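You operate a simulated robot arm through the tools that you are given. There is no shell and no other tool.

You run a simulated robot arm. Do the job below in one go: nothing can be reset, and whatever is moved stays where it is left.

TASK
Put things in order on the top of the fitting table. At the end: the grey brush roller from the top of the fitting table stands where the grey lint wad stood; the orange sensor from the top of the fitting table stands where the green wax ring stood; the grey lint wad from the top of the fitting table stands where the orange sensor stood; the green wax ring is in the orange tote (marked "FAULTY"); whatever was shut is shut again. Leave all else as you found it, and nothing knocked over.
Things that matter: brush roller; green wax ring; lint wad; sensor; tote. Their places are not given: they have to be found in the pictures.

Only the result counts: the job must be done as asked and must still hold three seconds after the hand-in. Knocking over, shifting, dropping, spilling or breaking anything else fails it.

THE ROBOT
A 7-joint arm with a two-finger gripper, fixed in place. Base frame: the origin is on the floor under the middle of its stand, x ahead of it, y to its left, z up; the work surface is at about z = 850. Readings come in mm, degrees, newtons and seconds.
With the tool pointing down near the work surface it reaches from about 340 to 720 mm from the base axis. Its first joint turns from -66.0 to 66.0 degrees. Payload 2.45 kg.
The TCP is the grasp point between the finger pads, 26 mm short of the fingertips. In the tool frame z runs along the fingers and y along their closing line. The gripper opens to 96 mm; its body begins 69 mm behind the TCP.
Orientation is told as [roll, pitch, yaw] about the base's x, y, z axes, in that order, counted from this pose: with the fingers straight down and closing along the base's y, the tool's x points along the base's -x, its y along +y and its z along -z.

THE INTERFACE
- The arm moves only by the tool drive_tool. Its argument "moves" is a list of rows, each an object (a shift or turn left out is 0, a gripper value left out holds the last) with "gripper": the finger opening in mm, from 0 to 96; "delta_pos": the shift along the tool's x, y, z in units of 20 mm (1.0 is 20 mm), a list of three; "rot": the turn, a rotation vector about the tool's x, y, z in units of 8 degrees (1.0 is 8 degrees), a list of three. In form: [{"gripper": gripper, "delta_pos": [tx, ty, tz], "rot": [ax, ay, az]}, ...]. A call has 1 to 20 rows; each row shifts and turns the commanded pose from where the row before left it, along the tool's axes as they then stand. A call with a number of a shift or a turn outside -1 to 1 is refused whole. Rows are played at 5 a second. More than 50 mm and 8.6 degrees between two rows, or a gripper value outside its range, and nothing of the call is played. Where a pose cannot be reached the arm comes as near as it can. A force on the tool above 40 N (or 10 N above the force at the start of the call, whichever is more), or a blocked arm, ends the call early, and 0.2 s more pass. The fingers move at their own pace (about 50 mm/s each) and stop on an object; they squeeze with about 30 N. The grip force told is the motor's: it shows also when the fingers shut on nothing. Time passes only in rows, and 0.2 s behind the last, so rows that do not move let the fingers close. It gives the time, the measured TCP pose, the force on the tool (base axes), the opening and the grip force at its end, in the units of the frame above (readings bear some noise), with the torque about the TCP (base axes, N m) and any sound that the robot's microphone picked up.
- Cameras (640 x 400 px; columns grow to the right, rows downward): "scene" is fixed at [164.8, -396.1, 1416.5]; the picture's right is [0.76, -0.65, 0.00], its down [-0.42, -0.48, -0.77] and it looks along [0.50, 0.58, -0.64] (base axes); focal length 324 px, centre (320, 200). "wrist" rides on the gripper at [82, 3, -98] in the tool frame; the picture's right is [-0.04, 1.00, 0.00], its down [-0.73, -0.03, -0.68] and it looks along [-0.68, -0.03, 0.73] (tool axes); focal length 256 px, centre (320, 200).
- capture(camera): a new picture of that camera. It takes no simulated time.
- measure_at(camera, pixels): there is no depth. For up to 12 entries [column, row, z] of the newest picture of that camera ("zoom" is the newest enlarged one), the place [x, y] in the base frame at which the ray of that pixel passes the height z, good to about 3 mm. It takes no simulated time.
- enlarge(camera, box): a new picture of the part [left, top, right, bottom] of that camera's present view, enlarged. It takes no simulated time.
- sign_off(): hands the job in; it is judged then, once.

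Leave the gripper open and the arm clear of the work at the hand-in unless told otherwise.

The tools are called after "Request:" by a JSON object that holds its "api" and its "payload". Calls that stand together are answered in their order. drive_tool: Moves the arm, as the interface text tells. Its arguments: {"type":"object","properties":{"moves":{"type":"array","items":{"type":"object","properties":{"gripper":{"type":"number"},"delta_pos":{"type":"array","items":{"type":"number"}},"rot":{"type":"array","items":{"type":"number"}}}}}},"required":["moves"]} The other tools are called the same way: capture (camera) takes a picture; measure_at (camera, pixels) gives the place at which the rays of pixels pass given heights; enlarge (camera, box) takes an enlarged picture of a part of a camera's view; sign_off () hands the job in.

At the start:

```text
time: 0.0
ee_pos: [479.5, -54.9, 1122.7]
tool_rot: [0.1, -0.1, -0.1]
wrist_force: [0.4, -1.3, -0.1]
moment: [-0.01, 0.0, -0.01]
width: 96.1
grip_force: 0.0
```

scene: 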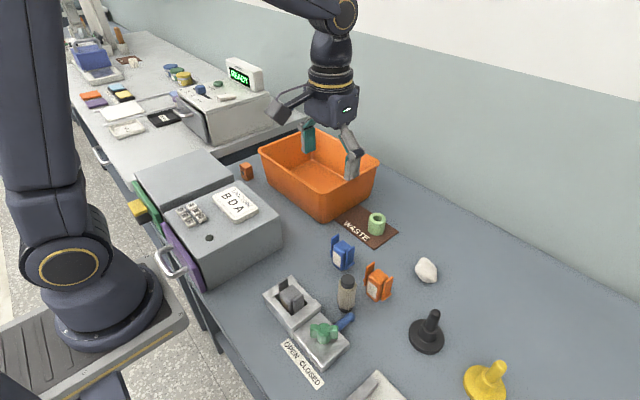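
wrist: 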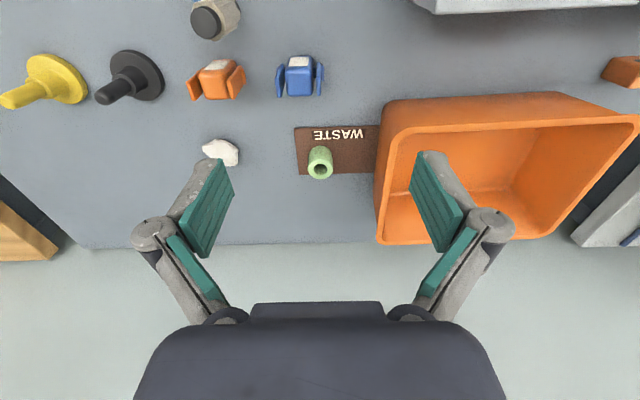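

I see an orange tote, a green ring on a mat marked "WASTE", blue and orange sensor-like things, a white-grey lump, and a grey/black roller standing at about (346,293). I'll enlarge the scene view to look closer.

Request:
{"api": "enlarge", "payload": {"camera": "scene", "box": [240, 120, 480, 270]}}

Request:
{"api": "enlarge", "payload": {"camera": "scene", "box": [240, 220, 528, 400]}}

Request:
{"api": "enlarge", "payload": {"camera": "wrist", "box": [160, 0, 400, 200]}}

```text
2.67 times, centred on (360, 195) of scene
```

zoom: 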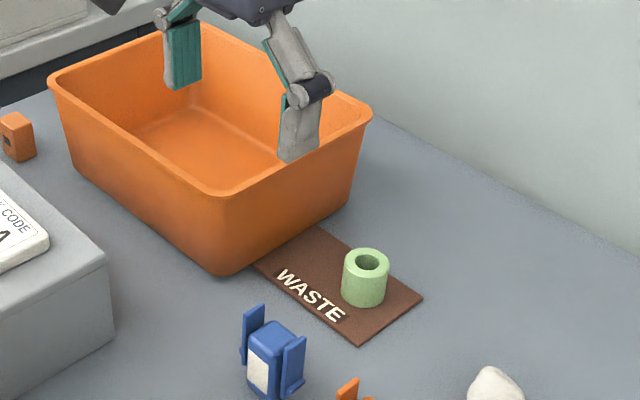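

```text
2.22 times, centred on (384, 310) of scene
```

zoom: 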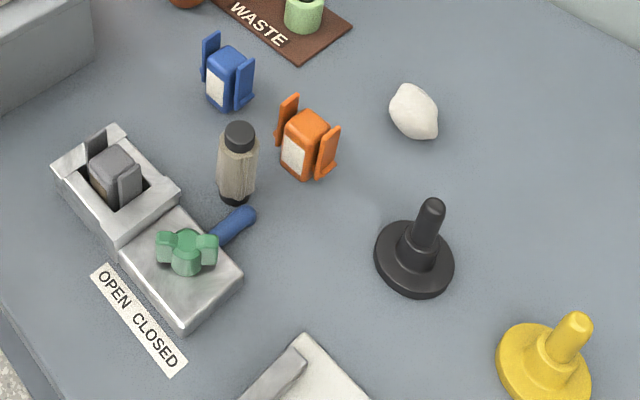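

```text
2.00 times, centred on (280, 100) of wrist
```

zoom: 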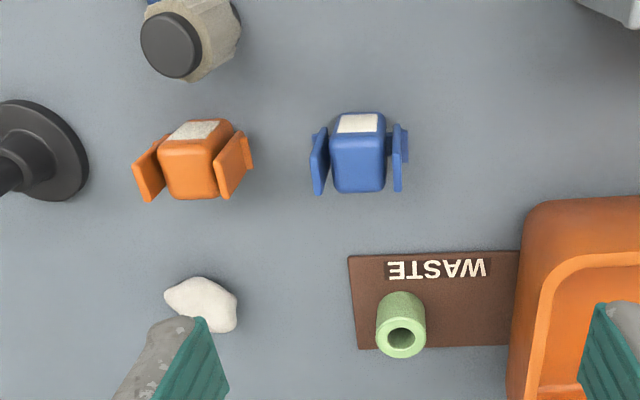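

I'll look closer at the small orange block at (246,171), the tote's outside, and the left background.

Request:
{"api": "enlarge", "payload": {"camera": "scene", "box": [200, 120, 296, 180]}}

Request:
{"api": "enlarge", "payload": {"camera": "scene", "box": [60, 20, 300, 170]}}

Request:
{"api": "enlarge", "payload": {"camera": "wrist", "box": [360, 0, 640, 250]}}

Request:
{"api": "enlarge", "payload": {"camera": "scene", "box": [120, 140, 300, 300]}}

```text
6.67 times, centred on (248, 150) of scene
```

zoom: 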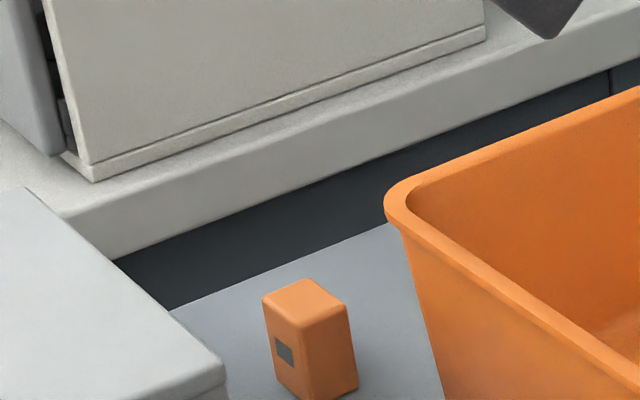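

```text
2.67 times, centred on (180, 95) of scene
```

zoom: 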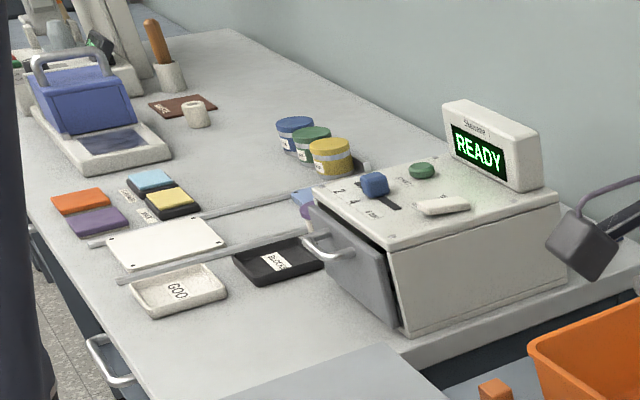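

```text
1.60 times, centred on (500, 125) of wrist
```

zoom: 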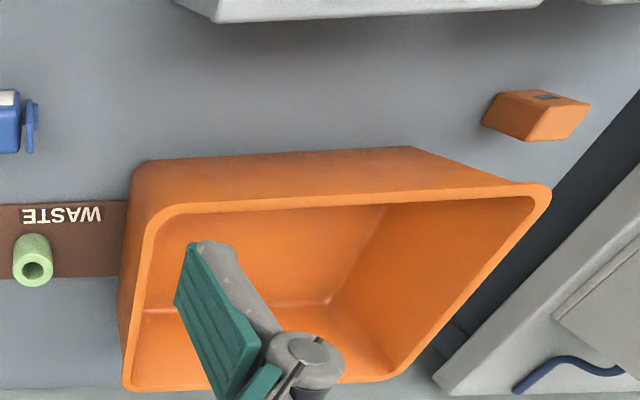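

```text
2.50 times, centred on (210, 220) of scene
```

zoom: 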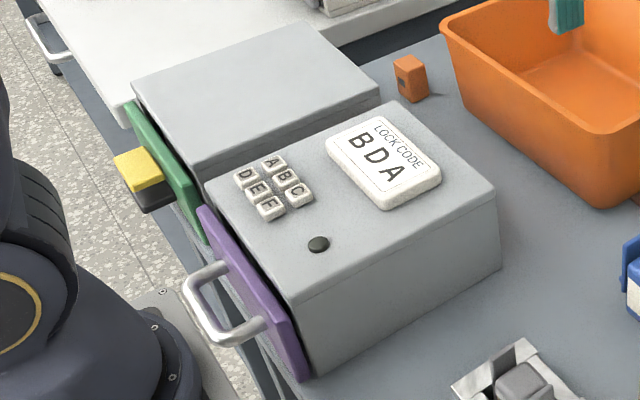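

Two candidates for "sensor": the winged orange unit near (378,283), and the small orange block with a dark window near (246,171). I'll measure places and then bring the wrist camera around to inspect them and the tote's marking.

Request:
{"api": "capture", "payload": {"camera": "scene"}}

Request:
{"api": "measure_at", "payload": {"camera": "scene", "pixels": [[246, 179, 850], [247, 163, 880], [376, 234, 850], [376, 215, 890], [378, 297, 850], [342, 266, 850], [345, 309, 850], [347, 279, 900], [426, 279, 850], [330, 216, 850], [246, 148, 950], [379, 160, 950]]}}

```text
taken
```

scene: 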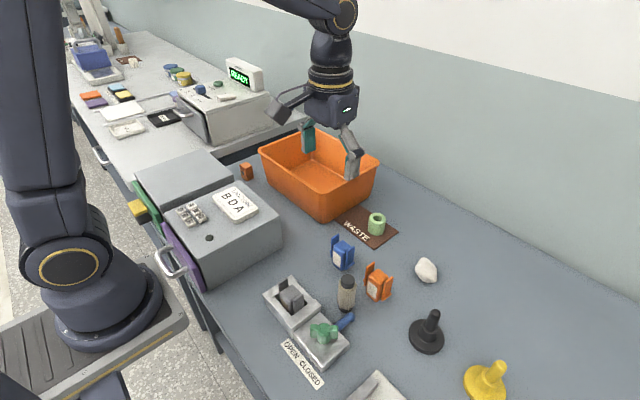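

```text
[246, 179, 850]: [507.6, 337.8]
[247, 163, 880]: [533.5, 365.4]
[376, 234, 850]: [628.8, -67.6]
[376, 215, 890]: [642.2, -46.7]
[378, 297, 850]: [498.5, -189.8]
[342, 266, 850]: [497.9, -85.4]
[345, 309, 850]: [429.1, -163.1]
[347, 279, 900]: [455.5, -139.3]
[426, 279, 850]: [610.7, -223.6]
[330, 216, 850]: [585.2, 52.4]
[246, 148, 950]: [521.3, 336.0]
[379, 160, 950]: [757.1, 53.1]
```

Orange block stands at about (512,343); the winged orange unit at about (505,-190). I'll move the arm (staying high at z≈1120) toward y≈+230 and yaw by 30° so the wrist camera looks at the block and the tote's far side.

Request:
{"api": "drive_tool", "payload": {"moves": [{"delta_pos": [0.27, 0.95, 0]}, {"delta_pos": [0.27, 0.95, 0]}, {"delta_pos": [0.27, 0.95, 0]}, {"delta_pos": [0.27, 0.95, 0]}, {"delta_pos": [0.27, 0.95, 0]}, {"delta_pos": [0.27, 0.95, 0]}, {"delta_pos": [0.27, 0.95, 0]}, {"delta_pos": [0.27, 0.95, 0]}, {"delta_pos": [0.27, 0.95, 0]}, {"delta_pos": [0.27, 0.95, 0]}, {"delta_pos": [0.27, 0.95, 0]}, {"delta_pos": [0.27, 0.95, 0]}, {"delta_pos": [0.27, 0.95, 0]}, {"delta_pos": [0.27, 0.95, 0]}, {"delta_pos": [0.27, 0.95, 0]}, {"rot": [0, 0, -0.94]}, {"rot": [0, 0, -0.94]}, {"rot": [0, 0, -0.94]}, {"rot": [0, 0, -0.94]}]}}

Request:
{"api": "capture", "payload": {"camera": "wrist"}}

Request:
{"api": "capture", "payload": {"camera": "scene"}}

```text
time: 4.0
ee_pos: [399.4, 229.5, 1122.3]
tool_rot: [0.1, -0.1, 30.3]
wrist_force: [-0.7, 0.4, -0.1]
moment: [0.0, -0.03, 0.02]
width: 96.1
grip_force: 0.0
```

```text
taken
```

wrist: 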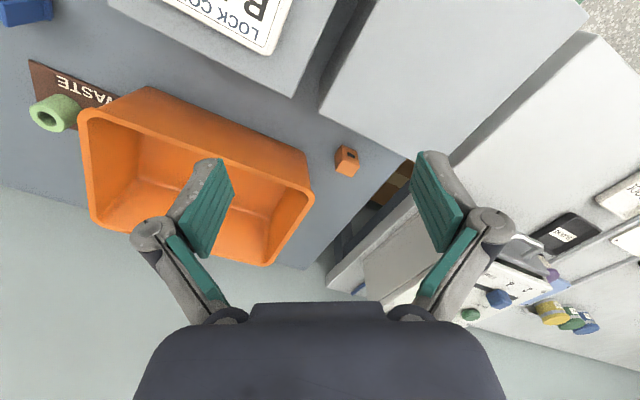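

```text
taken
```

scene: 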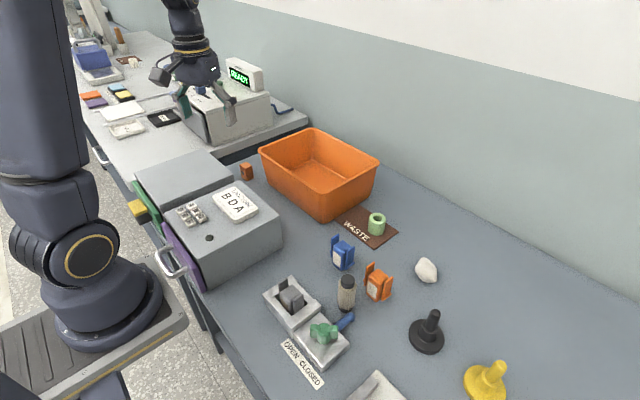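

Request:
{"api": "enlarge", "payload": {"camera": "wrist", "box": [280, 100, 440, 200]}}

Request:
{"api": "enlarge", "payload": {"camera": "wrist", "box": [40, 60, 340, 280]}}

Request:
{"api": "enlarge", "payload": {"camera": "scene", "box": [230, 110, 410, 260]}}

```text
4.00 times, centred on (360, 150) of wrist
```

zoom: 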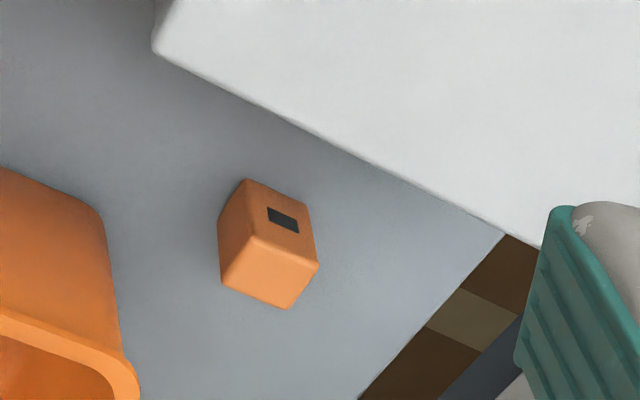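

```text
1.82 times, centred on (190, 170) of wrist
```

zoom: 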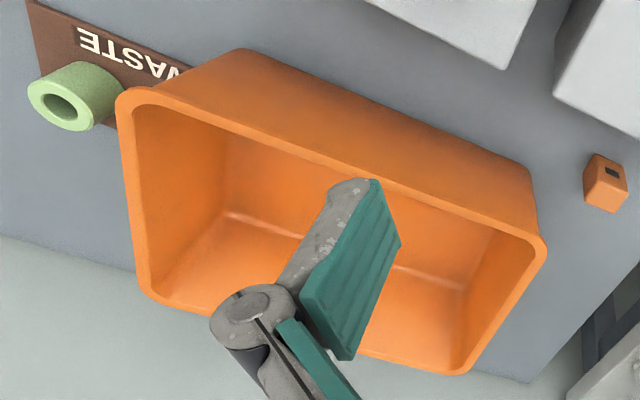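

```text
2.67 times, centred on (320, 185) of scene
```

zoom: 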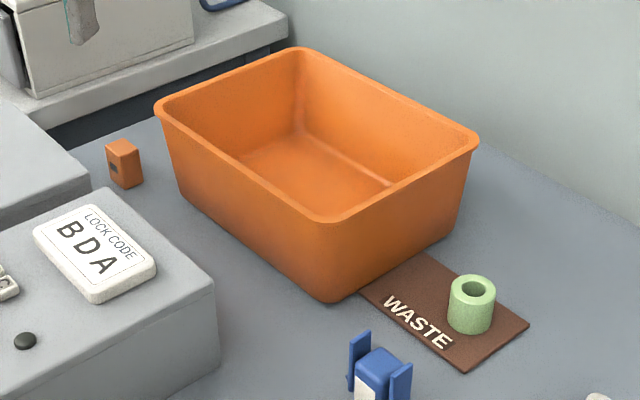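

No marking seen so far on the tote's visible sides. Before moving toward the far side I measure the READY machine (display top at (245,62), base near (208,143)).

Request:
{"api": "measure_at", "payload": {"camera": "scene", "pixels": [[208, 144, 850], [208, 144, 900], [270, 118, 850], [270, 118, 900], [228, 58, 1100], [262, 70, 1100], [262, 91, 1020], [178, 95, 1000], [300, 122, 900], [300, 122, 850]]}}

Request:
{"api": "enlarge", "payload": {"camera": "scene", "box": [120, 40, 320, 165]}}

```text
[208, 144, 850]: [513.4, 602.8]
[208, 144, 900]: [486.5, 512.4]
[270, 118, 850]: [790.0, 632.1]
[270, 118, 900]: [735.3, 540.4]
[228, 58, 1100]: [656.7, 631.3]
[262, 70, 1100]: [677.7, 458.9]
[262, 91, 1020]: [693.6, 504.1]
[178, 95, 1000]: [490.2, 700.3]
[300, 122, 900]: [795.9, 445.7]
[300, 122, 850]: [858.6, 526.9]
```

```text
3.20 times, centred on (220, 102) of scene
```

zoom: 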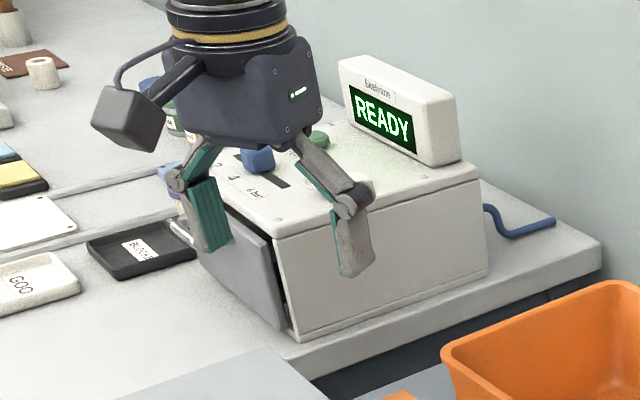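

The machine's top is about z≈1000–1090 at y>460, so I'll raise to z≈1200 and go to about (520,390), then yaw to look back (-y) at the tote's far end.

Request:
{"api": "drive_tool", "payload": {"moves": [{"delta_pos": [0, 0, -1]}, {"delta_pos": [0, 0, -1]}, {"delta_pos": [0, 0, -1]}, {"delta_pos": [0, 0, -1]}, {"delta_pos": [-0.945, 0.436, 0]}, {"delta_pos": [-0.945, 0.436, 0]}, {"delta_pos": [-0.945, 0.436, 0]}, {"delta_pos": [-0.945, 0.436, 0]}, {"delta_pos": [-0.945, 0.436, 0]}, {"delta_pos": [-0.945, 0.436, 0]}, {"delta_pos": [-0.945, 0.436, 0]}, {"delta_pos": [-0.945, 0.436, 0]}, {"delta_pos": [-0.945, 0.436, 0]}]}}

Request:
{"api": "drive_tool", "payload": {"moves": [{"rot": [0, 0, 1]}, {"rot": [0, 0, 1]}, {"rot": [0, 0, 1]}, {"rot": [0, 0, 1]}, {"rot": [0, 0, 1]}, {"rot": [0, 0, 1]}, {"rot": [0, 0, 1]}, {"rot": [0, 0, 1]}, {"rot": [0, 0, 1]}, {"rot": [0, 0, 1]}, {"rot": [0, 0, 1]}]}}

Request:
{"api": "capture", "payload": {"camera": "wrist"}}

```text
time: 6.8
ee_pos: [505.7, 384.4, 1200.2]
tool_rot: [0.0, 0.1, 30.0]
wrist_force: [0.8, -0.2, 0.7]
moment: [-0.01, 0.01, -0.01]
width: 96.0
grip_force: 0.0
```

```text
time: 9.2
ee_pos: [506.3, 382.4, 1202.1]
tool_rot: [0.0, 0.0, -58.1]
wrist_force: [-0.7, 0.0, -0.1]
moment: [-0.01, 0.02, 0.0]
width: 96.0
grip_force: 0.2
```

```text
taken
```

wrist: 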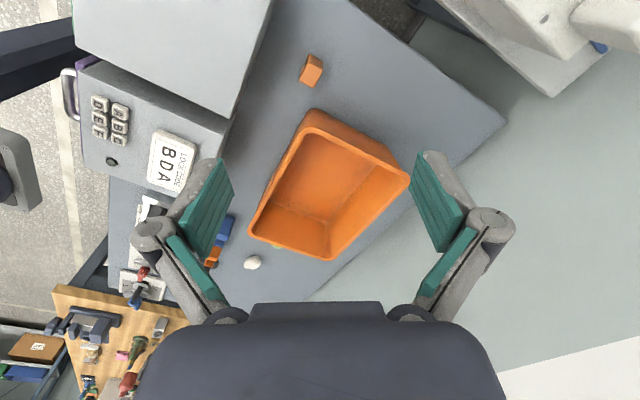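

Request:
{"api": "enlarge", "payload": {"camera": "wrist", "box": [200, 40, 520, 280]}}

Request:
{"api": "enlarge", "payload": {"camera": "wrist", "box": [0, 180, 260, 400]}}

```text
1.67 times, centred on (360, 160) of wrist
```

zoom: 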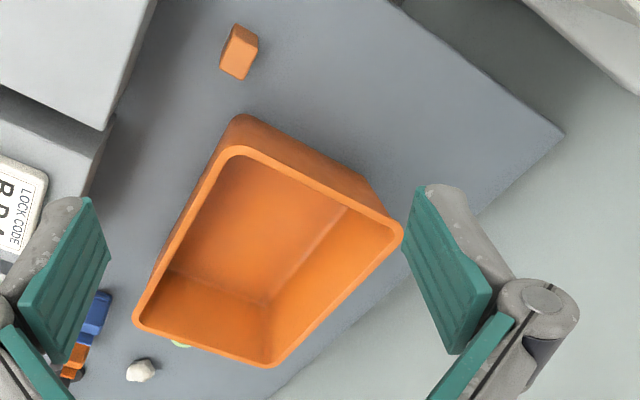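

```text
1.82 times, centred on (130, 290) of wrist
```

zoom: 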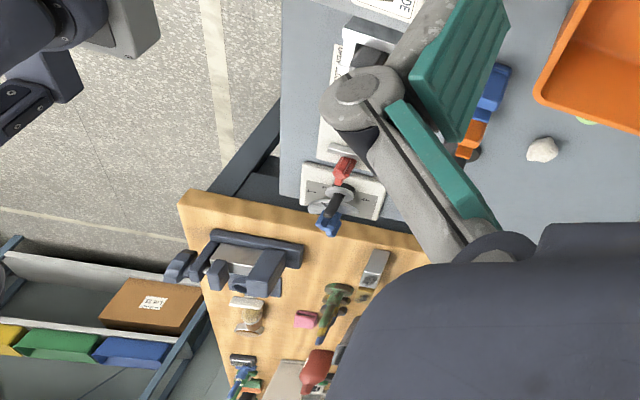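

The far end of the tote is bare too. I'll now look toward the right end of the table (y negative) for anything else marked, moving at z≈1200 to about y=-150.

Request:
{"api": "drive_tool", "payload": {"moves": [{"delta_pos": [-0.936, -0.585, 0]}, {"delta_pos": [-0.936, -0.585, 0]}, {"delta_pos": [-0.936, -0.585, 0]}, {"delta_pos": [-0.936, -0.585, 0]}, {"delta_pos": [-0.936, -0.585, 0]}, {"delta_pos": [-0.936, -0.585, 0]}, {"delta_pos": [-0.936, -0.585, 0]}, {"delta_pos": [-0.936, -0.585, 0]}, {"delta_pos": [-0.936, -0.585, 0]}, {"delta_pos": [-0.936, -0.585, 0]}, {"delta_pos": [-0.936, -0.585, 0]}, {"delta_pos": [-0.936, -0.585, 0]}, {"delta_pos": [-0.936, -0.585, 0]}, {"delta_pos": [-0.936, -0.585, 0]}, {"delta_pos": [-0.936, -0.585, 0]}, {"delta_pos": [-0.936, -0.585, 0]}, {"delta_pos": [-0.936, -0.585, 0]}, {"delta_pos": [-0.936, -0.585, 0]}]}}

Request:
{"api": "capture", "payload": {"camera": "wrist"}}

Request:
{"api": "enlarge", "payload": {"camera": "wrist", "box": [0, 0, 320, 200]}}

Request:
{"api": "enlarge", "payload": {"camera": "wrist", "box": [320, 0, 640, 200]}}

Request:
{"api": "enlarge", "payload": {"camera": "wrist", "box": [160, 150, 480, 350]}}

```text
time: 13.0
ee_pos: [505.8, -13.2, 1203.6]
tool_rot: [0.0, 0.0, -57.9]
wrist_force: [-1.2, -0.2, 0.4]
moment: [0.0, -0.01, 0.01]
width: 95.9
grip_force: 0.0
```

```text
taken
```

wrist: 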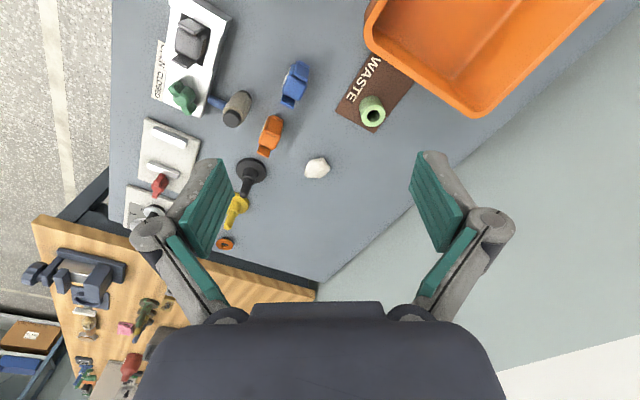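

```text
2.00 times, centred on (160, 100) of wrist
```

zoom: 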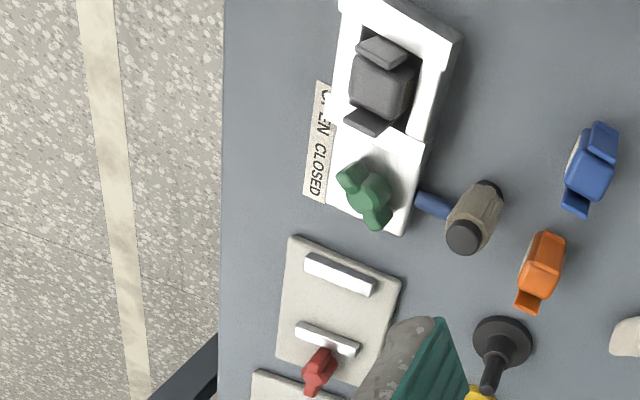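

```text
2.00 times, centred on (480, 100) of wrist
```

zoom: 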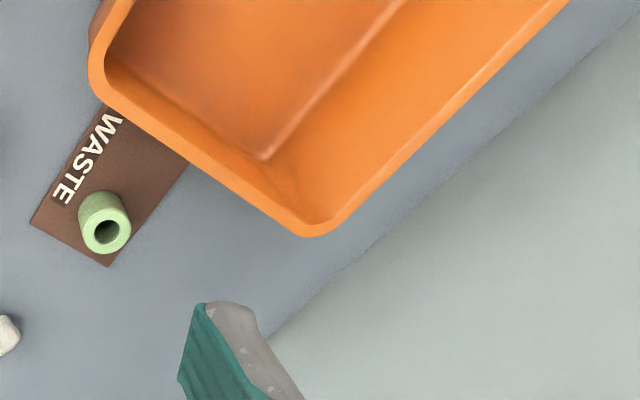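

```text
2.00 times, centred on (320, 250) of wrist
```

zoom: 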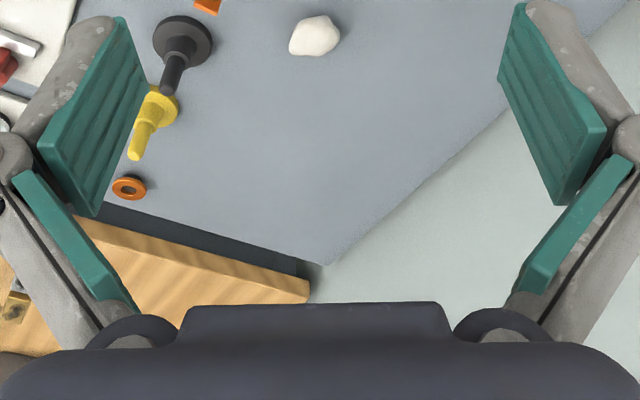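

No other tote found here so far; there's a flat orange ring at the table's right end, too. I'll lower somewhat and look closely at the winged units' labels and the roller: move toward (420,-170) with yaw back to 0.

Request:
{"api": "drive_tool", "payload": {"moves": [{"rot": [0, 0, -1]}, {"rot": [0, 0, -1]}, {"rot": [0, 0, -1]}, {"rot": [0, 0, -1]}, {"rot": [0, 0, -1]}, {"rot": [0, 0, -1]}, {"rot": [0, 0, -1]}, {"rot": [0, 0, -0.24]}, {"delta_pos": [0.87, -0.9, 0.6]}, {"delta_pos": [0.87, -0.9, 0.6]}, {"delta_pos": [0.87, -0.9, 0.6]}, {"delta_pos": [0.87, -0.9, 0.6]}, {"delta_pos": [0.87, -0.9, 0.6]}, {"delta_pos": [0.87, -0.9, 0.6]}, {"delta_pos": [0.87, -0.9, 0.6]}, {"delta_pos": [0.87, -0.9, 0.6]}]}}

Request:
{"api": "capture", "payload": {"camera": "wrist"}}

Request:
{"api": "enlarge", "payload": {"camera": "wrist", "box": [160, 0, 480, 200]}}

```text
time: 16.4
ee_pos: [368.2, -158.0, 1108.9]
tool_rot: [-0.1, 0.0, 0.0]
wrist_force: [0.3, -0.1, 0.3]
moment: [0.02, 0.03, -0.04]
width: 96.1
grip_force: 0.0
```

```text
taken
```

wrist: 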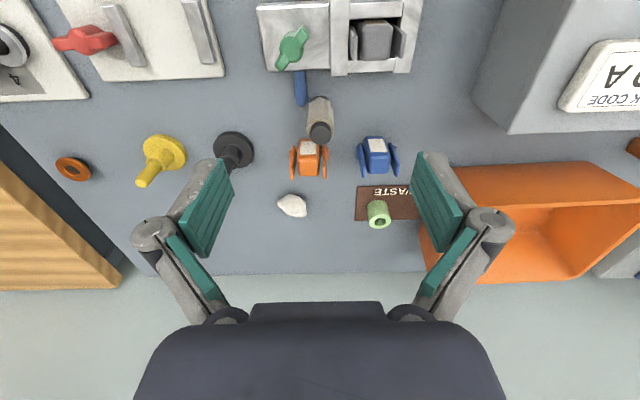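

```text
2.00 times, centred on (320, 100) of wrist
```

zoom: 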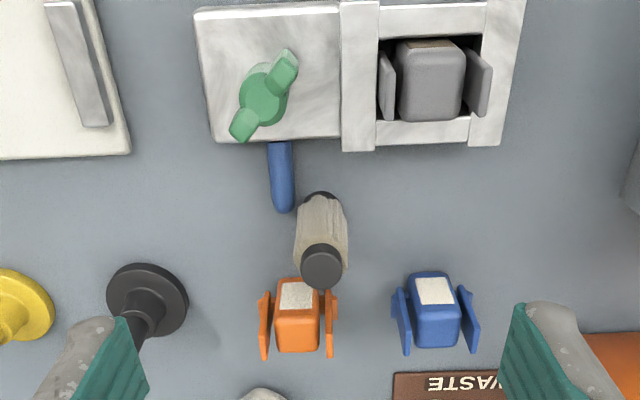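

Request:
{"api": "enlarge", "payload": {"camera": "wrist", "box": [270, 120, 430, 220]}}

Request:
{"api": "enlarge", "payload": {"camera": "wrist", "box": [330, 0, 430, 80]}}

Request:
{"api": "enlarge", "payload": {"camera": "wrist", "box": [0, 0, 260, 200]}}

Request:
{"api": "enlarge", "payload": {"camera": "scene", "box": [300, 230, 400, 310]}}

```text
4.00 times, centred on (350, 170) of wrist
```

zoom: 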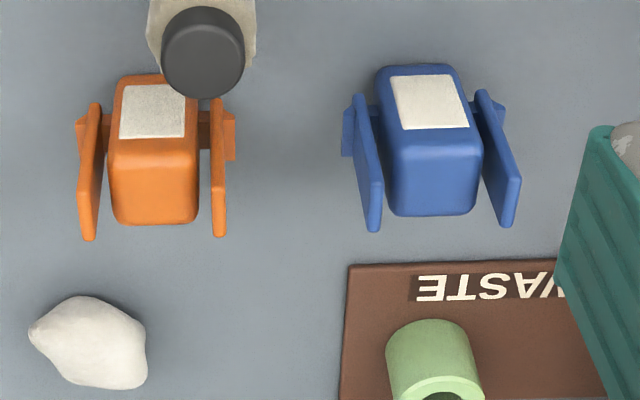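

```text
5.00 times, centred on (380, 40) of wrist
```

zoom: 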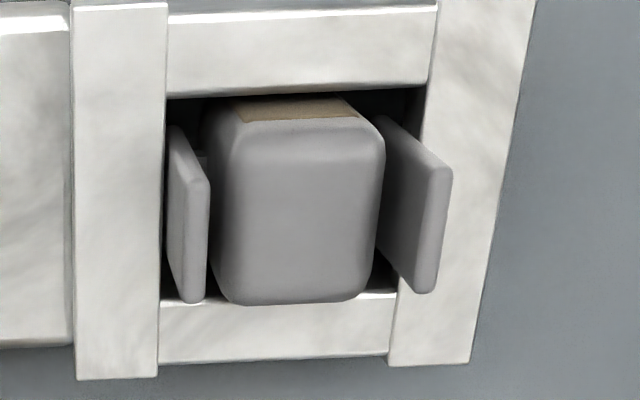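

```text
2.00 times, centred on (130, 100) of wrist
```

zoom: 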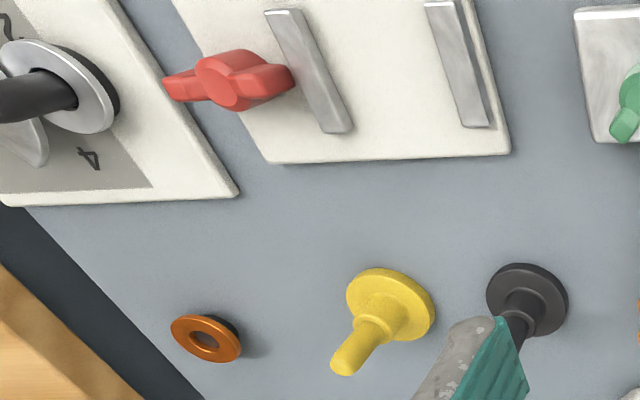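

```text
5.00 times, centred on (350, 270) of scene
```

zoom: 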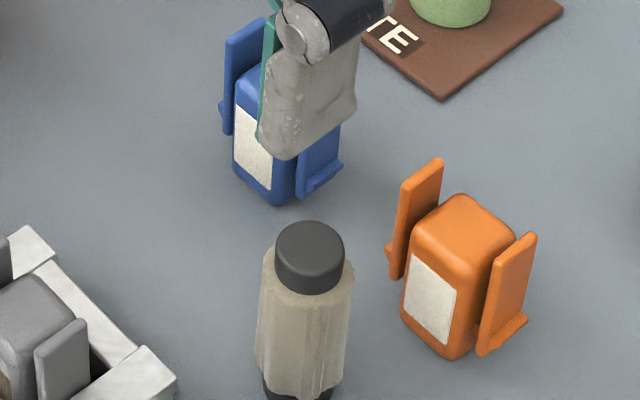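

The fixture holds a used grey winged unit with the same form as the blue and orange ones, so those are a family of cartridges. The single orange block with a dark window is taken as "the sensor". Only one tote exists. 

First job: the green ring into the tote. I move to hover above the ring around (629,-67) at z≈1010 with the gripper at 70 mm.

Request:
{"api": "drive_tool", "payload": {"moves": [{"gripper": 70, "delta_pos": [-0.932, 0.325, 0.354]}, {"delta_pos": [-0.932, 0.325, 0.354]}, {"delta_pos": [-0.932, 0.325, 0.354]}, {"delta_pos": [-0.932, 0.325, 0.354]}, {"delta_pos": [-0.932, 0.325, 0.354]}, {"delta_pos": [-0.932, 0.325, 0.354]}, {"delta_pos": [-0.932, 0.325, 0.354]}, {"delta_pos": [-0.932, 0.325, 0.354]}, {"delta_pos": [-0.932, 0.325, 0.354]}, {"delta_pos": [-0.932, 0.325, 0.354]}, {"delta_pos": [-0.932, 0.325, 0.354]}, {"delta_pos": [-0.932, 0.325, 0.354]}, {"delta_pos": [-0.932, 0.325, 0.354]}, {"delta_pos": [-0.932, 0.325, 0.354]}]}}

Request:
{"api": "capture", "payload": {"camera": "wrist"}}

Request:
{"api": "capture", "payload": {"camera": "scene"}}

```text
time: 19.4
ee_pos: [630.1, -66.7, 1006.2]
tool_rot: [0.0, -0.1, 0.0]
wrist_force: [-0.5, 0.8, -0.5]
moment: [-0.04, -0.03, 0.0]
width: 69.9
grip_force: 0.0
```

```text
taken
```

wrist: 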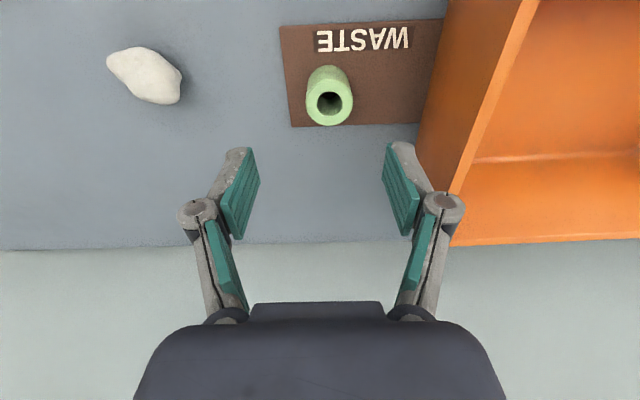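

```text
taken
```

scene: 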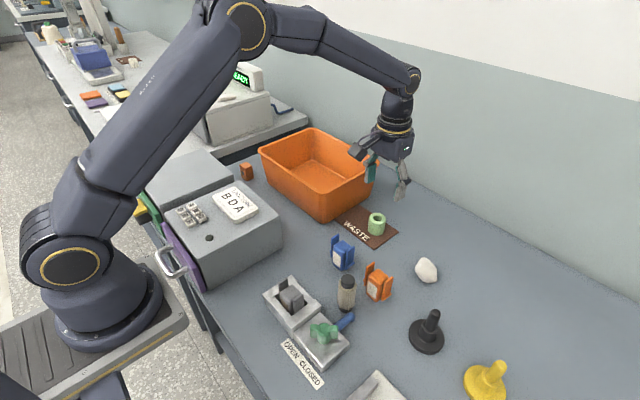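

The ring sits at wrist (329,100); I'll enlarge and measure the ring, the lint wad and the tote's near rim.

Request:
{"api": "enlarge", "payload": {"camera": "wrist", "box": [264, 10, 424, 130]}}

Request:
{"api": "measure_at", "payload": {"camera": "wrist", "pixels": [[329, 103, 890], [329, 103, 895], [329, 66, 851], [307, 80, 851], [350, 80, 851], [292, 126, 851], [280, 25, 851], [451, 192, 960], [451, 192, 980], [540, 0, 960], [415, 150, 851], [450, 0, 851]]}}

Request:
{"api": "enlarge", "payload": {"camera": "scene", "box": [320, 190, 480, 290]}}

```text
3.33 times, centred on (344, 70) of wrist
```

zoom: 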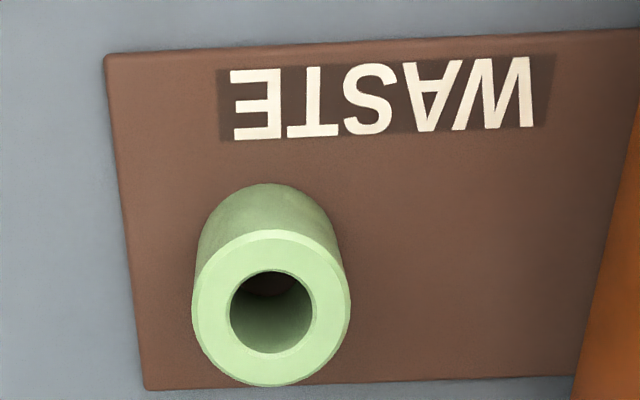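

```text
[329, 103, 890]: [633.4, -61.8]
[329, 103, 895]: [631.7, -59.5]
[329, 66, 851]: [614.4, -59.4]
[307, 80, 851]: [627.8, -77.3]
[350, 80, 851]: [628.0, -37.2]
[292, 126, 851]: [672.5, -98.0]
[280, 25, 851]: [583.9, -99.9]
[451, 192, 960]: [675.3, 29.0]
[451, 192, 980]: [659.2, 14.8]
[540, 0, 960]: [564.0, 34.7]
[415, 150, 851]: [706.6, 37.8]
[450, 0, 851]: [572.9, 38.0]
```

```text
4.00 times, centred on (400, 240) of scene
```

zoom: 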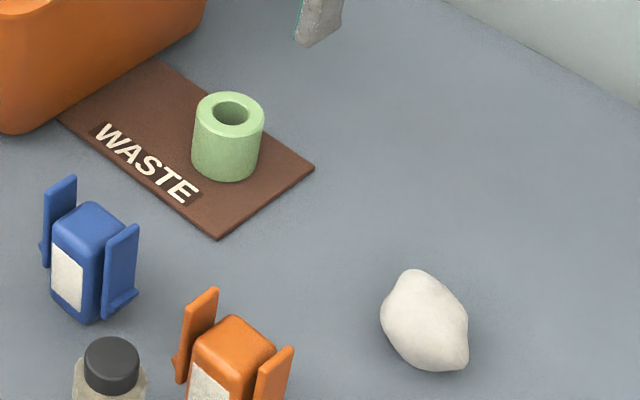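

Request:
{"api": "measure_at", "payload": {"camera": "scene", "pixels": [[377.25, 219, 885], [377.25, 219, 890], [377.25, 219, 895], [376.5, 229.5, 851], [376.5, 229.5, 853], [325.6, 191.75, 940], [325.6, 191.75, 960], [325.6, 191.75, 980], [323.7, 222.5, 850], [379.2, 162.5, 940], [379.2, 162.5, 960], [379.2, 162.5, 980]]}}

Request:
{"api": "measure_at", "payload": {"camera": "wrist", "pixels": [[329.3, 103, 890], [329.3, 103, 890], [328.4, 64.9, 852], [540, 0, 940], [540, 0, 970], [451, 192, 940], [451, 192, 970], [417, 140, 850], [440, 40, 850]]}}

```text
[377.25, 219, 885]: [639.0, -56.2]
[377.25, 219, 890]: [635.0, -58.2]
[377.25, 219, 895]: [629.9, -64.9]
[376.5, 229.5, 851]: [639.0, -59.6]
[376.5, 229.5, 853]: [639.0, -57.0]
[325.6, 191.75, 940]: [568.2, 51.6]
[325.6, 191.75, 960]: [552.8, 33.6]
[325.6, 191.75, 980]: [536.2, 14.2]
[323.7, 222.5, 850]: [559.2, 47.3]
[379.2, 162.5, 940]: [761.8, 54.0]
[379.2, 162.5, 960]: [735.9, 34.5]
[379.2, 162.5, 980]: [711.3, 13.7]
```

```text
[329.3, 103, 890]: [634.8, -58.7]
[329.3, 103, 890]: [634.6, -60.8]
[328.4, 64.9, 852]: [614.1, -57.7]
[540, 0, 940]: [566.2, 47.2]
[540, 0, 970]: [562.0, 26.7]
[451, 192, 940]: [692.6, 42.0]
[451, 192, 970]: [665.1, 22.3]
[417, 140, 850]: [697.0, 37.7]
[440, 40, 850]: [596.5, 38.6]
```

The ring's centre is at about (636,-59), top z≈890, radius 20; tote rim at y≈35, z≈955. I line up and descend to z≈882 with the gripper at 70 mm.

Request:
{"api": "drive_tool", "payload": {"moves": [{"delta_pos": [-0.3, 0.385, 0]}, {"delta_pos": [0, 0, 0.88]}, {"delta_pos": [0, 0, 0.88]}, {"delta_pos": [0, 0, 0.88]}, {"delta_pos": [0, 0, 0.88]}, {"delta_pos": [0, 0, 0.88]}, {"delta_pos": [0, 0, 0.88]}, {"delta_pos": [0, 0, 0.88]}]}}

Request:
{"api": "capture", "payload": {"camera": "wrist"}}

Request:
{"api": "enlarge", "payload": {"camera": "scene", "box": [320, 130, 480, 250]}}

```text
time: 21.2
ee_pos: [634.5, -60.3, 883.8]
tool_rot: [0.0, 0.0, 0.0]
wrist_force: [0.5, 0.2, -0.1]
moment: [-0.01, -0.02, 0.01]
width: 69.8
grip_force: 0.0
```

```text
taken
```

wrist: 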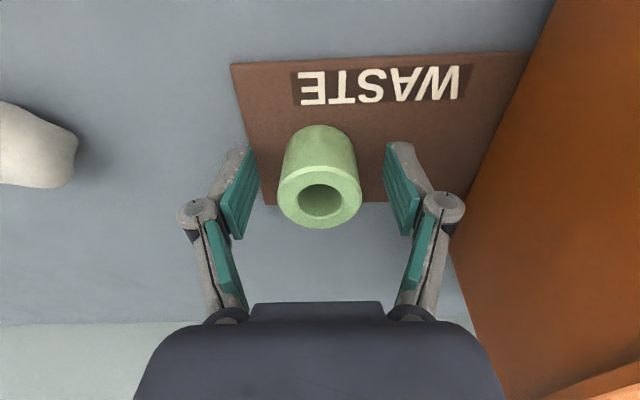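

```text
3.33 times, centred on (400, 190) of scene
```

zoom: 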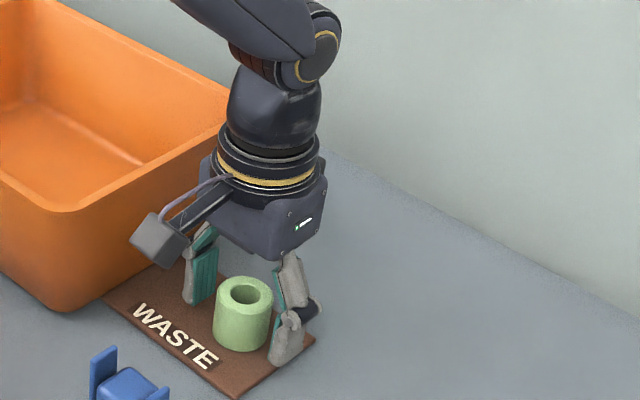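

The ring is centred between the pads. I close the gripper.

Request:
{"api": "drive_tool", "payload": {"moves": [{"gripper": 0}, {}, {}, {}, {}]}}

```text
time: 22.4
ee_pos: [634.1, -60.1, 884.3]
tool_rot: [0.1, 0.0, 0.0]
wrist_force: [0.0, 0.1, 0.4]
moment: [0.0, 0.0, 0.0]
width: 38.6
grip_force: 30.1
```

Gripped (width 38.6). I lift to z≈1032 and carry over the tote's middle at about (645,150).

Request:
{"api": "drive_tool", "payload": {"moves": [{"delta_pos": [0, 0, -0.5]}, {"delta_pos": [0, 0, -1]}, {"delta_pos": [0, 0, -1]}, {"delta_pos": [0, 0, -1]}, {"delta_pos": [0, 0, -1]}, {"delta_pos": [0, 0, -1]}, {"delta_pos": [0, 0, -1]}, {"delta_pos": [0, 0, -1]}, {"delta_pos": [-0.05, 0.955, 0]}, {"delta_pos": [-0.05, 0.955, 0]}, {"delta_pos": [-0.05, 0.955, 0]}, {"delta_pos": [-0.05, 0.955, 0]}, {"delta_pos": [-0.05, 0.955, 0]}, {"delta_pos": [-0.05, 0.955, 0]}, {"delta_pos": [-0.05, 0.955, 0]}, {"delta_pos": [-0.05, 0.955, 0]}, {"delta_pos": [-0.05, 0.955, 0]}, {"delta_pos": [-0.05, 0.955, 0]}, {"delta_pos": [-0.05, 0.955, 0]}]}}

Request:
{"api": "capture", "payload": {"camera": "wrist"}}

Request:
{"api": "capture", "payload": {"camera": "scene"}}

```text
time: 26.4
ee_pos: [644.0, 150.3, 1033.7]
tool_rot: [0.0, -0.1, 0.0]
wrist_force: [0.6, -0.5, -0.6]
moment: [0.02, 0.01, 0.01]
width: 38.3
grip_force: 30.1
```

```text
taken
```

wrist: 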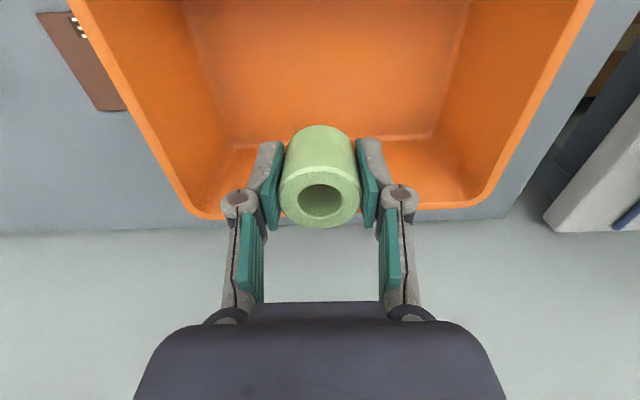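

```text
taken
```

scene: 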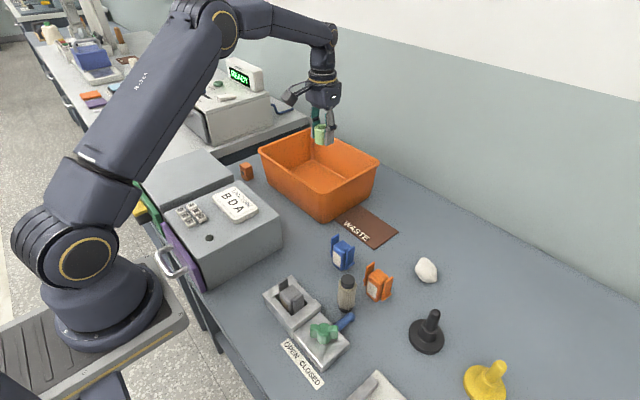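

I measure the tote's rim and floor edges in this wrist view to find a safe spot for lowering.

Request:
{"api": "measure_at", "payload": {"camera": "wrist", "pixels": [[205, 215, 955], [430, 206, 955], [490, 190, 955], [585, 10, 955], [75, 10, 955], [240, 143, 857], [435, 135, 857], [465, 10, 857], [190, 10, 857]]}}

Request:
{"api": "measure_at", "payload": {"camera": "scene", "pixels": [[325.6, 191.75, 955], [379, 162.5, 955], [258.2, 149.4, 955], [312.5, 128, 955], [320, 185, 857], [290, 160, 857]]}}

Request:
{"api": "enlarge", "payload": {"camera": "scene", "box": [230, 70, 400, 230]}}

```text
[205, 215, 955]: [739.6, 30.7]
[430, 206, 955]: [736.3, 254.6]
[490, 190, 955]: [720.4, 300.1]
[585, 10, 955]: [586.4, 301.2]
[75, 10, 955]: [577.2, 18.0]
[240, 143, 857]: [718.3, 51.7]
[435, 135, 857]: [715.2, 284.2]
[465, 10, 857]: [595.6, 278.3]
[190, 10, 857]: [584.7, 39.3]
```

```text
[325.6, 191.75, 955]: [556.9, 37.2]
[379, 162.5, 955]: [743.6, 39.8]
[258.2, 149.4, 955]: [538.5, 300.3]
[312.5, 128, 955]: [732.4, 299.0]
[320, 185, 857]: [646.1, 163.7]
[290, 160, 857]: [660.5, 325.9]
```

```text
2.50 times, centred on (315, 150) of scene
```

zoom: 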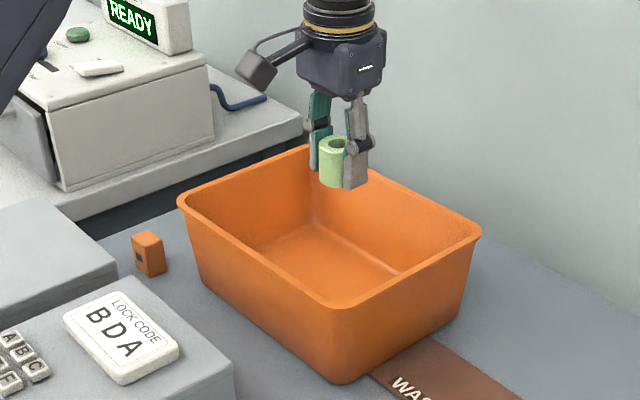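

The tote interior is about x 565–718, y 45–284. I shift to x≈660 (camera clear of the rim) and lower the ring to about 4–5 mm over the floor.

Request:
{"api": "drive_tool", "payload": {"moves": [{"delta_pos": [-0.8, 0.3, 0]}, {"delta_pos": [0, 0, 0.88]}, {"delta_pos": [0, 0, 0.88]}, {"delta_pos": [0, 0, 0.88]}, {"delta_pos": [0, 0, 0.88]}, {"delta_pos": [0, 0, 0.88]}, {"delta_pos": [0, 0, 0.88]}, {"delta_pos": [0, 0, 0.88]}, {"delta_pos": [0, 0, 0.8]}, {}]}}

Request:
{"api": "capture", "payload": {"camera": "wrist"}}

```text
time: 28.6
ee_pos: [662.1, 157.1, 893.3]
tool_rot: [0.1, 0.0, 0.0]
wrist_force: [0.0, 0.2, -0.7]
moment: [0.01, 0.0, 0.0]
width: 38.3
grip_force: 30.3
```

```text
taken
```

wrist: 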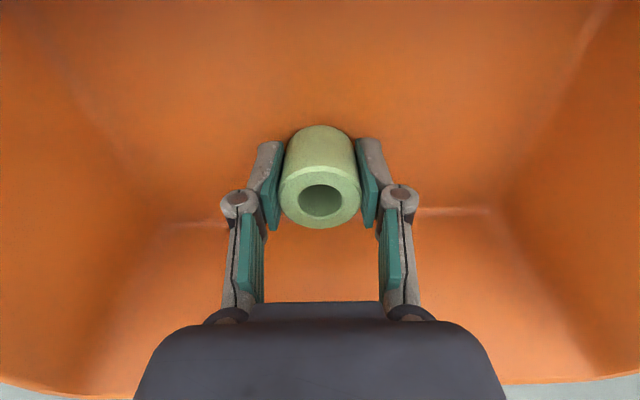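

I ease down a few millimetres, watching the force.

Request:
{"api": "drive_tool", "payload": {"moves": [{"delta_pos": [0, 0, 0.1]}, {"delta_pos": [0, 0, 0.1]}, {}]}}

```text
time: 29.4
ee_pos: [661.6, 157.9, 891.4]
tool_rot: [0.0, 0.0, 0.0]
wrist_force: [-0.1, -0.2, -1.3]
moment: [0.01, -0.02, 0.01]
width: 38.6
grip_force: 30.2
```

Request:
{"api": "drive_tool", "payload": {"moves": [{"delta_pos": [0, 0, 0.1]}, {}]}}

```text
time: 30.0
ee_pos: [661.4, 156.7, 887.9]
tool_rot: [0.0, 0.0, 0.0]
wrist_force: [-0.5, 0.3, -0.7]
moment: [0.0, -0.03, 0.03]
width: 38.7
grip_force: 30.0
```

Still no contact but the ring's base is only a few mm over the floor. I open to 70 mm to release and then rise.

Request:
{"api": "drive_tool", "payload": {"moves": [{"gripper": 70}, {}, {}, {}, {"delta_pos": [0, 0, -0.5]}, {"delta_pos": [0, 0, -1]}, {"delta_pos": [0, 0, -1]}, {"delta_pos": [0, 0, -1]}, {"delta_pos": [0, 0, -1]}, {"delta_pos": [0, 0, -1]}, {"delta_pos": [0, 0, -1]}, {"delta_pos": [0, 0, -1]}]}}

Request:
{"api": "capture", "payload": {"camera": "wrist"}}

Request:
{"api": "capture", "payload": {"camera": "scene"}}

```text
time: 32.6
ee_pos: [662.0, 156.7, 1040.1]
tool_rot: [0.0, 0.1, 0.0]
wrist_force: [0.3, -0.2, -0.1]
moment: [0.02, 0.01, -0.02]
width: 69.9
grip_force: 0.0
```

```text
taken
```

wrist: 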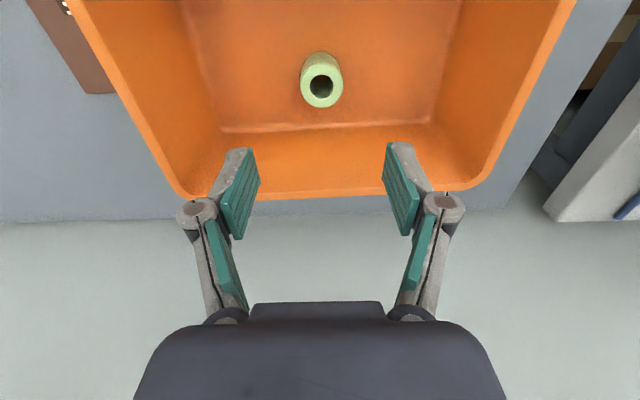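

```text
taken
```

scene: 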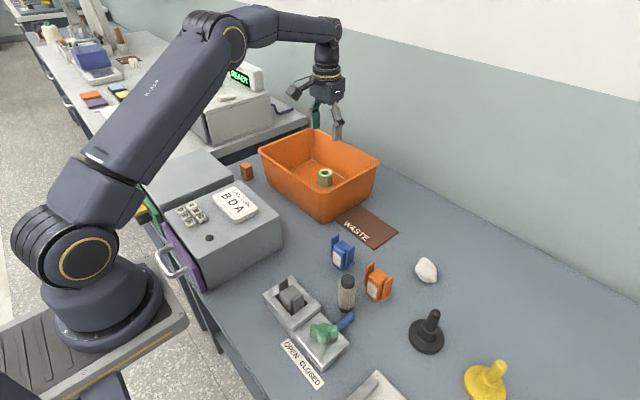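

The ring stands in the tote. Next the sensor block: I hover at about (512,340,1040).

Request:
{"api": "drive_tool", "payload": {"moves": [{"delta_pos": [0.75, 0.92, 0]}, {"delta_pos": [0.75, 0.92, 0]}, {"delta_pos": [0.75, 0.92, 0]}, {"delta_pos": [0.75, 0.92, 0]}, {"delta_pos": [0.75, 0.92, 0]}, {"delta_pos": [0.75, 0.92, 0]}, {"delta_pos": [0.75, 0.92, 0]}, {"delta_pos": [0.75, 0.92, 0]}, {"delta_pos": [0.75, 0.92, 0]}, {"delta_pos": [0.75, 0.92, 0]}]}}

Request:
{"api": "capture", "payload": {"camera": "wrist"}}

Request:
{"api": "enlarge", "payload": {"camera": "wrist", "box": [240, 20, 400, 140]}}

Request:
{"api": "enlarge", "payload": {"camera": "scene", "box": [216, 145, 280, 195]}}

```text
time: 34.8
ee_pos: [509.4, 341.8, 1037.4]
tool_rot: [0.0, 0.0, 0.0]
wrist_force: [0.3, -0.3, 1.1]
moment: [0.0, -0.01, 0.0]
width: 70.0
grip_force: 0.0
```

```text
taken
```

wrist: 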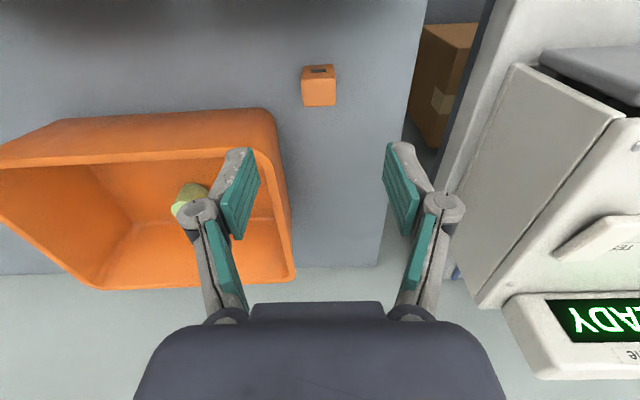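

```text
3.33 times, centred on (320, 80) of wrist
```

zoom: 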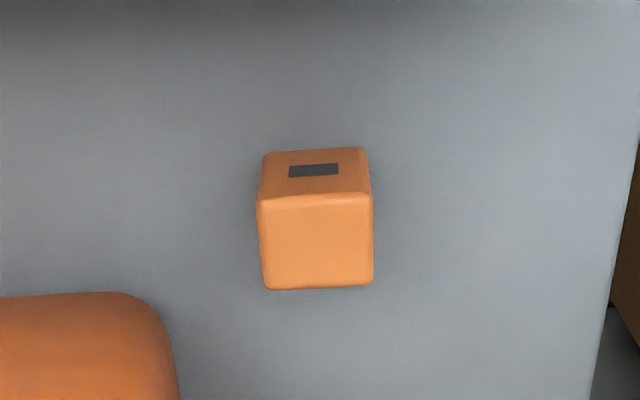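

```text
8.00 times, centred on (248, 170) of scene
```

zoom: 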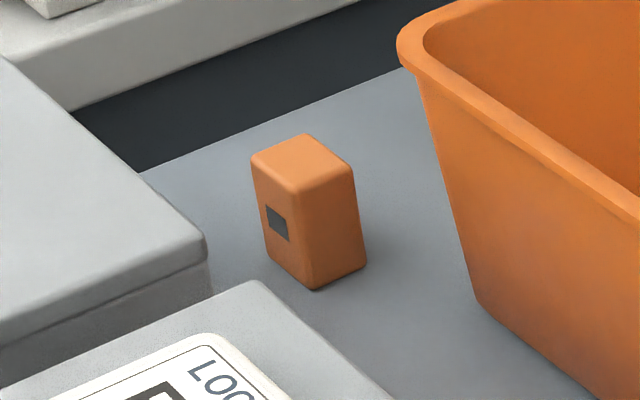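

The block measures about 30×26×42 mm, centred near (517,339), edges along the base axes. The tote's corner rim and the cabinet are close, so I measure rim height and the cabinet edges from both views.

Request:
{"api": "measure_at", "payload": {"camera": "wrist", "pixels": [[150, 116, 945], [150, 116, 960], [150, 116, 975], [286, 200, 945], [286, 200, 960], [286, 200, 975], [318.2, 78.5, 892], [319.85, 106.5, 892], [318, 64.9, 850], [302, 92, 892], [336, 92, 892]]}}

Request:
{"api": "measure_at", "payload": {"camera": "scene", "pixels": [[292, 170.5, 945], [292, 170.5, 960], [292, 170.5, 975], [285, 139, 945], [285, 139, 960], [285, 139, 975], [233.6, 176.3, 950], [233.6, 176.3, 1000], [234, 188, 850], [247.2, 162, 892], [247.5, 181, 850]]}}

Request:
{"api": "enlarge", "payload": {"camera": "scene", "box": [180, 110, 400, 260]}}

```text
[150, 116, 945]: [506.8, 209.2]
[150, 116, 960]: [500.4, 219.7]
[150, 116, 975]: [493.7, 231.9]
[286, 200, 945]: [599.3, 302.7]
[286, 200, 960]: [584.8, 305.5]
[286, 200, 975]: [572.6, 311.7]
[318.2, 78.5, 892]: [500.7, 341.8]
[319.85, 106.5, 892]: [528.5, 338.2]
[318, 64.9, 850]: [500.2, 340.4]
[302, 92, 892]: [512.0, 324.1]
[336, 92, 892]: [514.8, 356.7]
```

```text
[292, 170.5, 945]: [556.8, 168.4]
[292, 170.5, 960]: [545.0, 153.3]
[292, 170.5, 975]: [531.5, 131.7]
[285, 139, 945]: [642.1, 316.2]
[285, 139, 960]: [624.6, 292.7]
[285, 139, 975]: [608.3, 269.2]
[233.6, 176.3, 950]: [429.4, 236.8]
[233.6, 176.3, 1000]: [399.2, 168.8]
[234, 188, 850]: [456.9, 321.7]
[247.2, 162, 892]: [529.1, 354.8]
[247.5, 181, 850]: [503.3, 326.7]
```

```text
2.67 times, centred on (290, 185) of scene
```

zoom: 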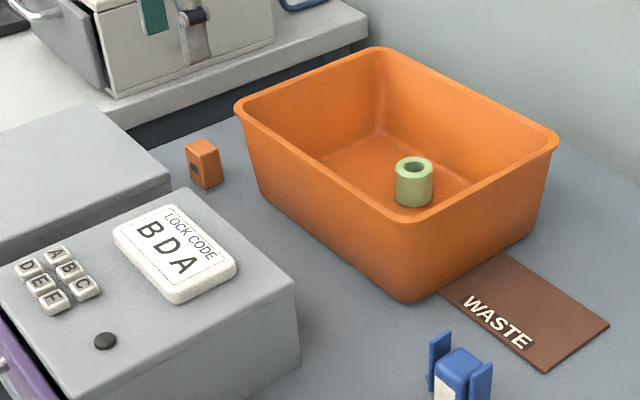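

Request:
{"api": "enlarge", "payload": {"camera": "wrist", "box": [100, 90, 320, 300]}}

```text
1.90 times, centred on (210, 195) of wrist
```

zoom: 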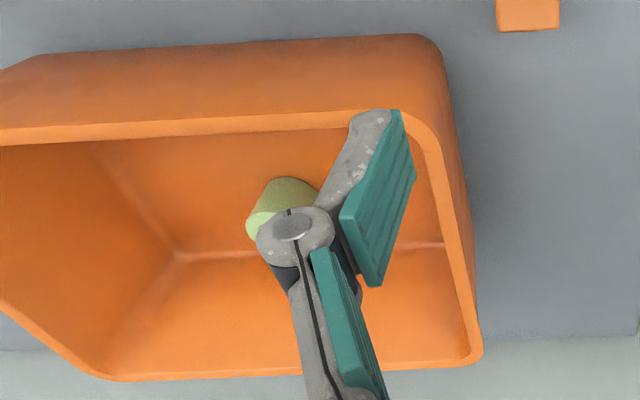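

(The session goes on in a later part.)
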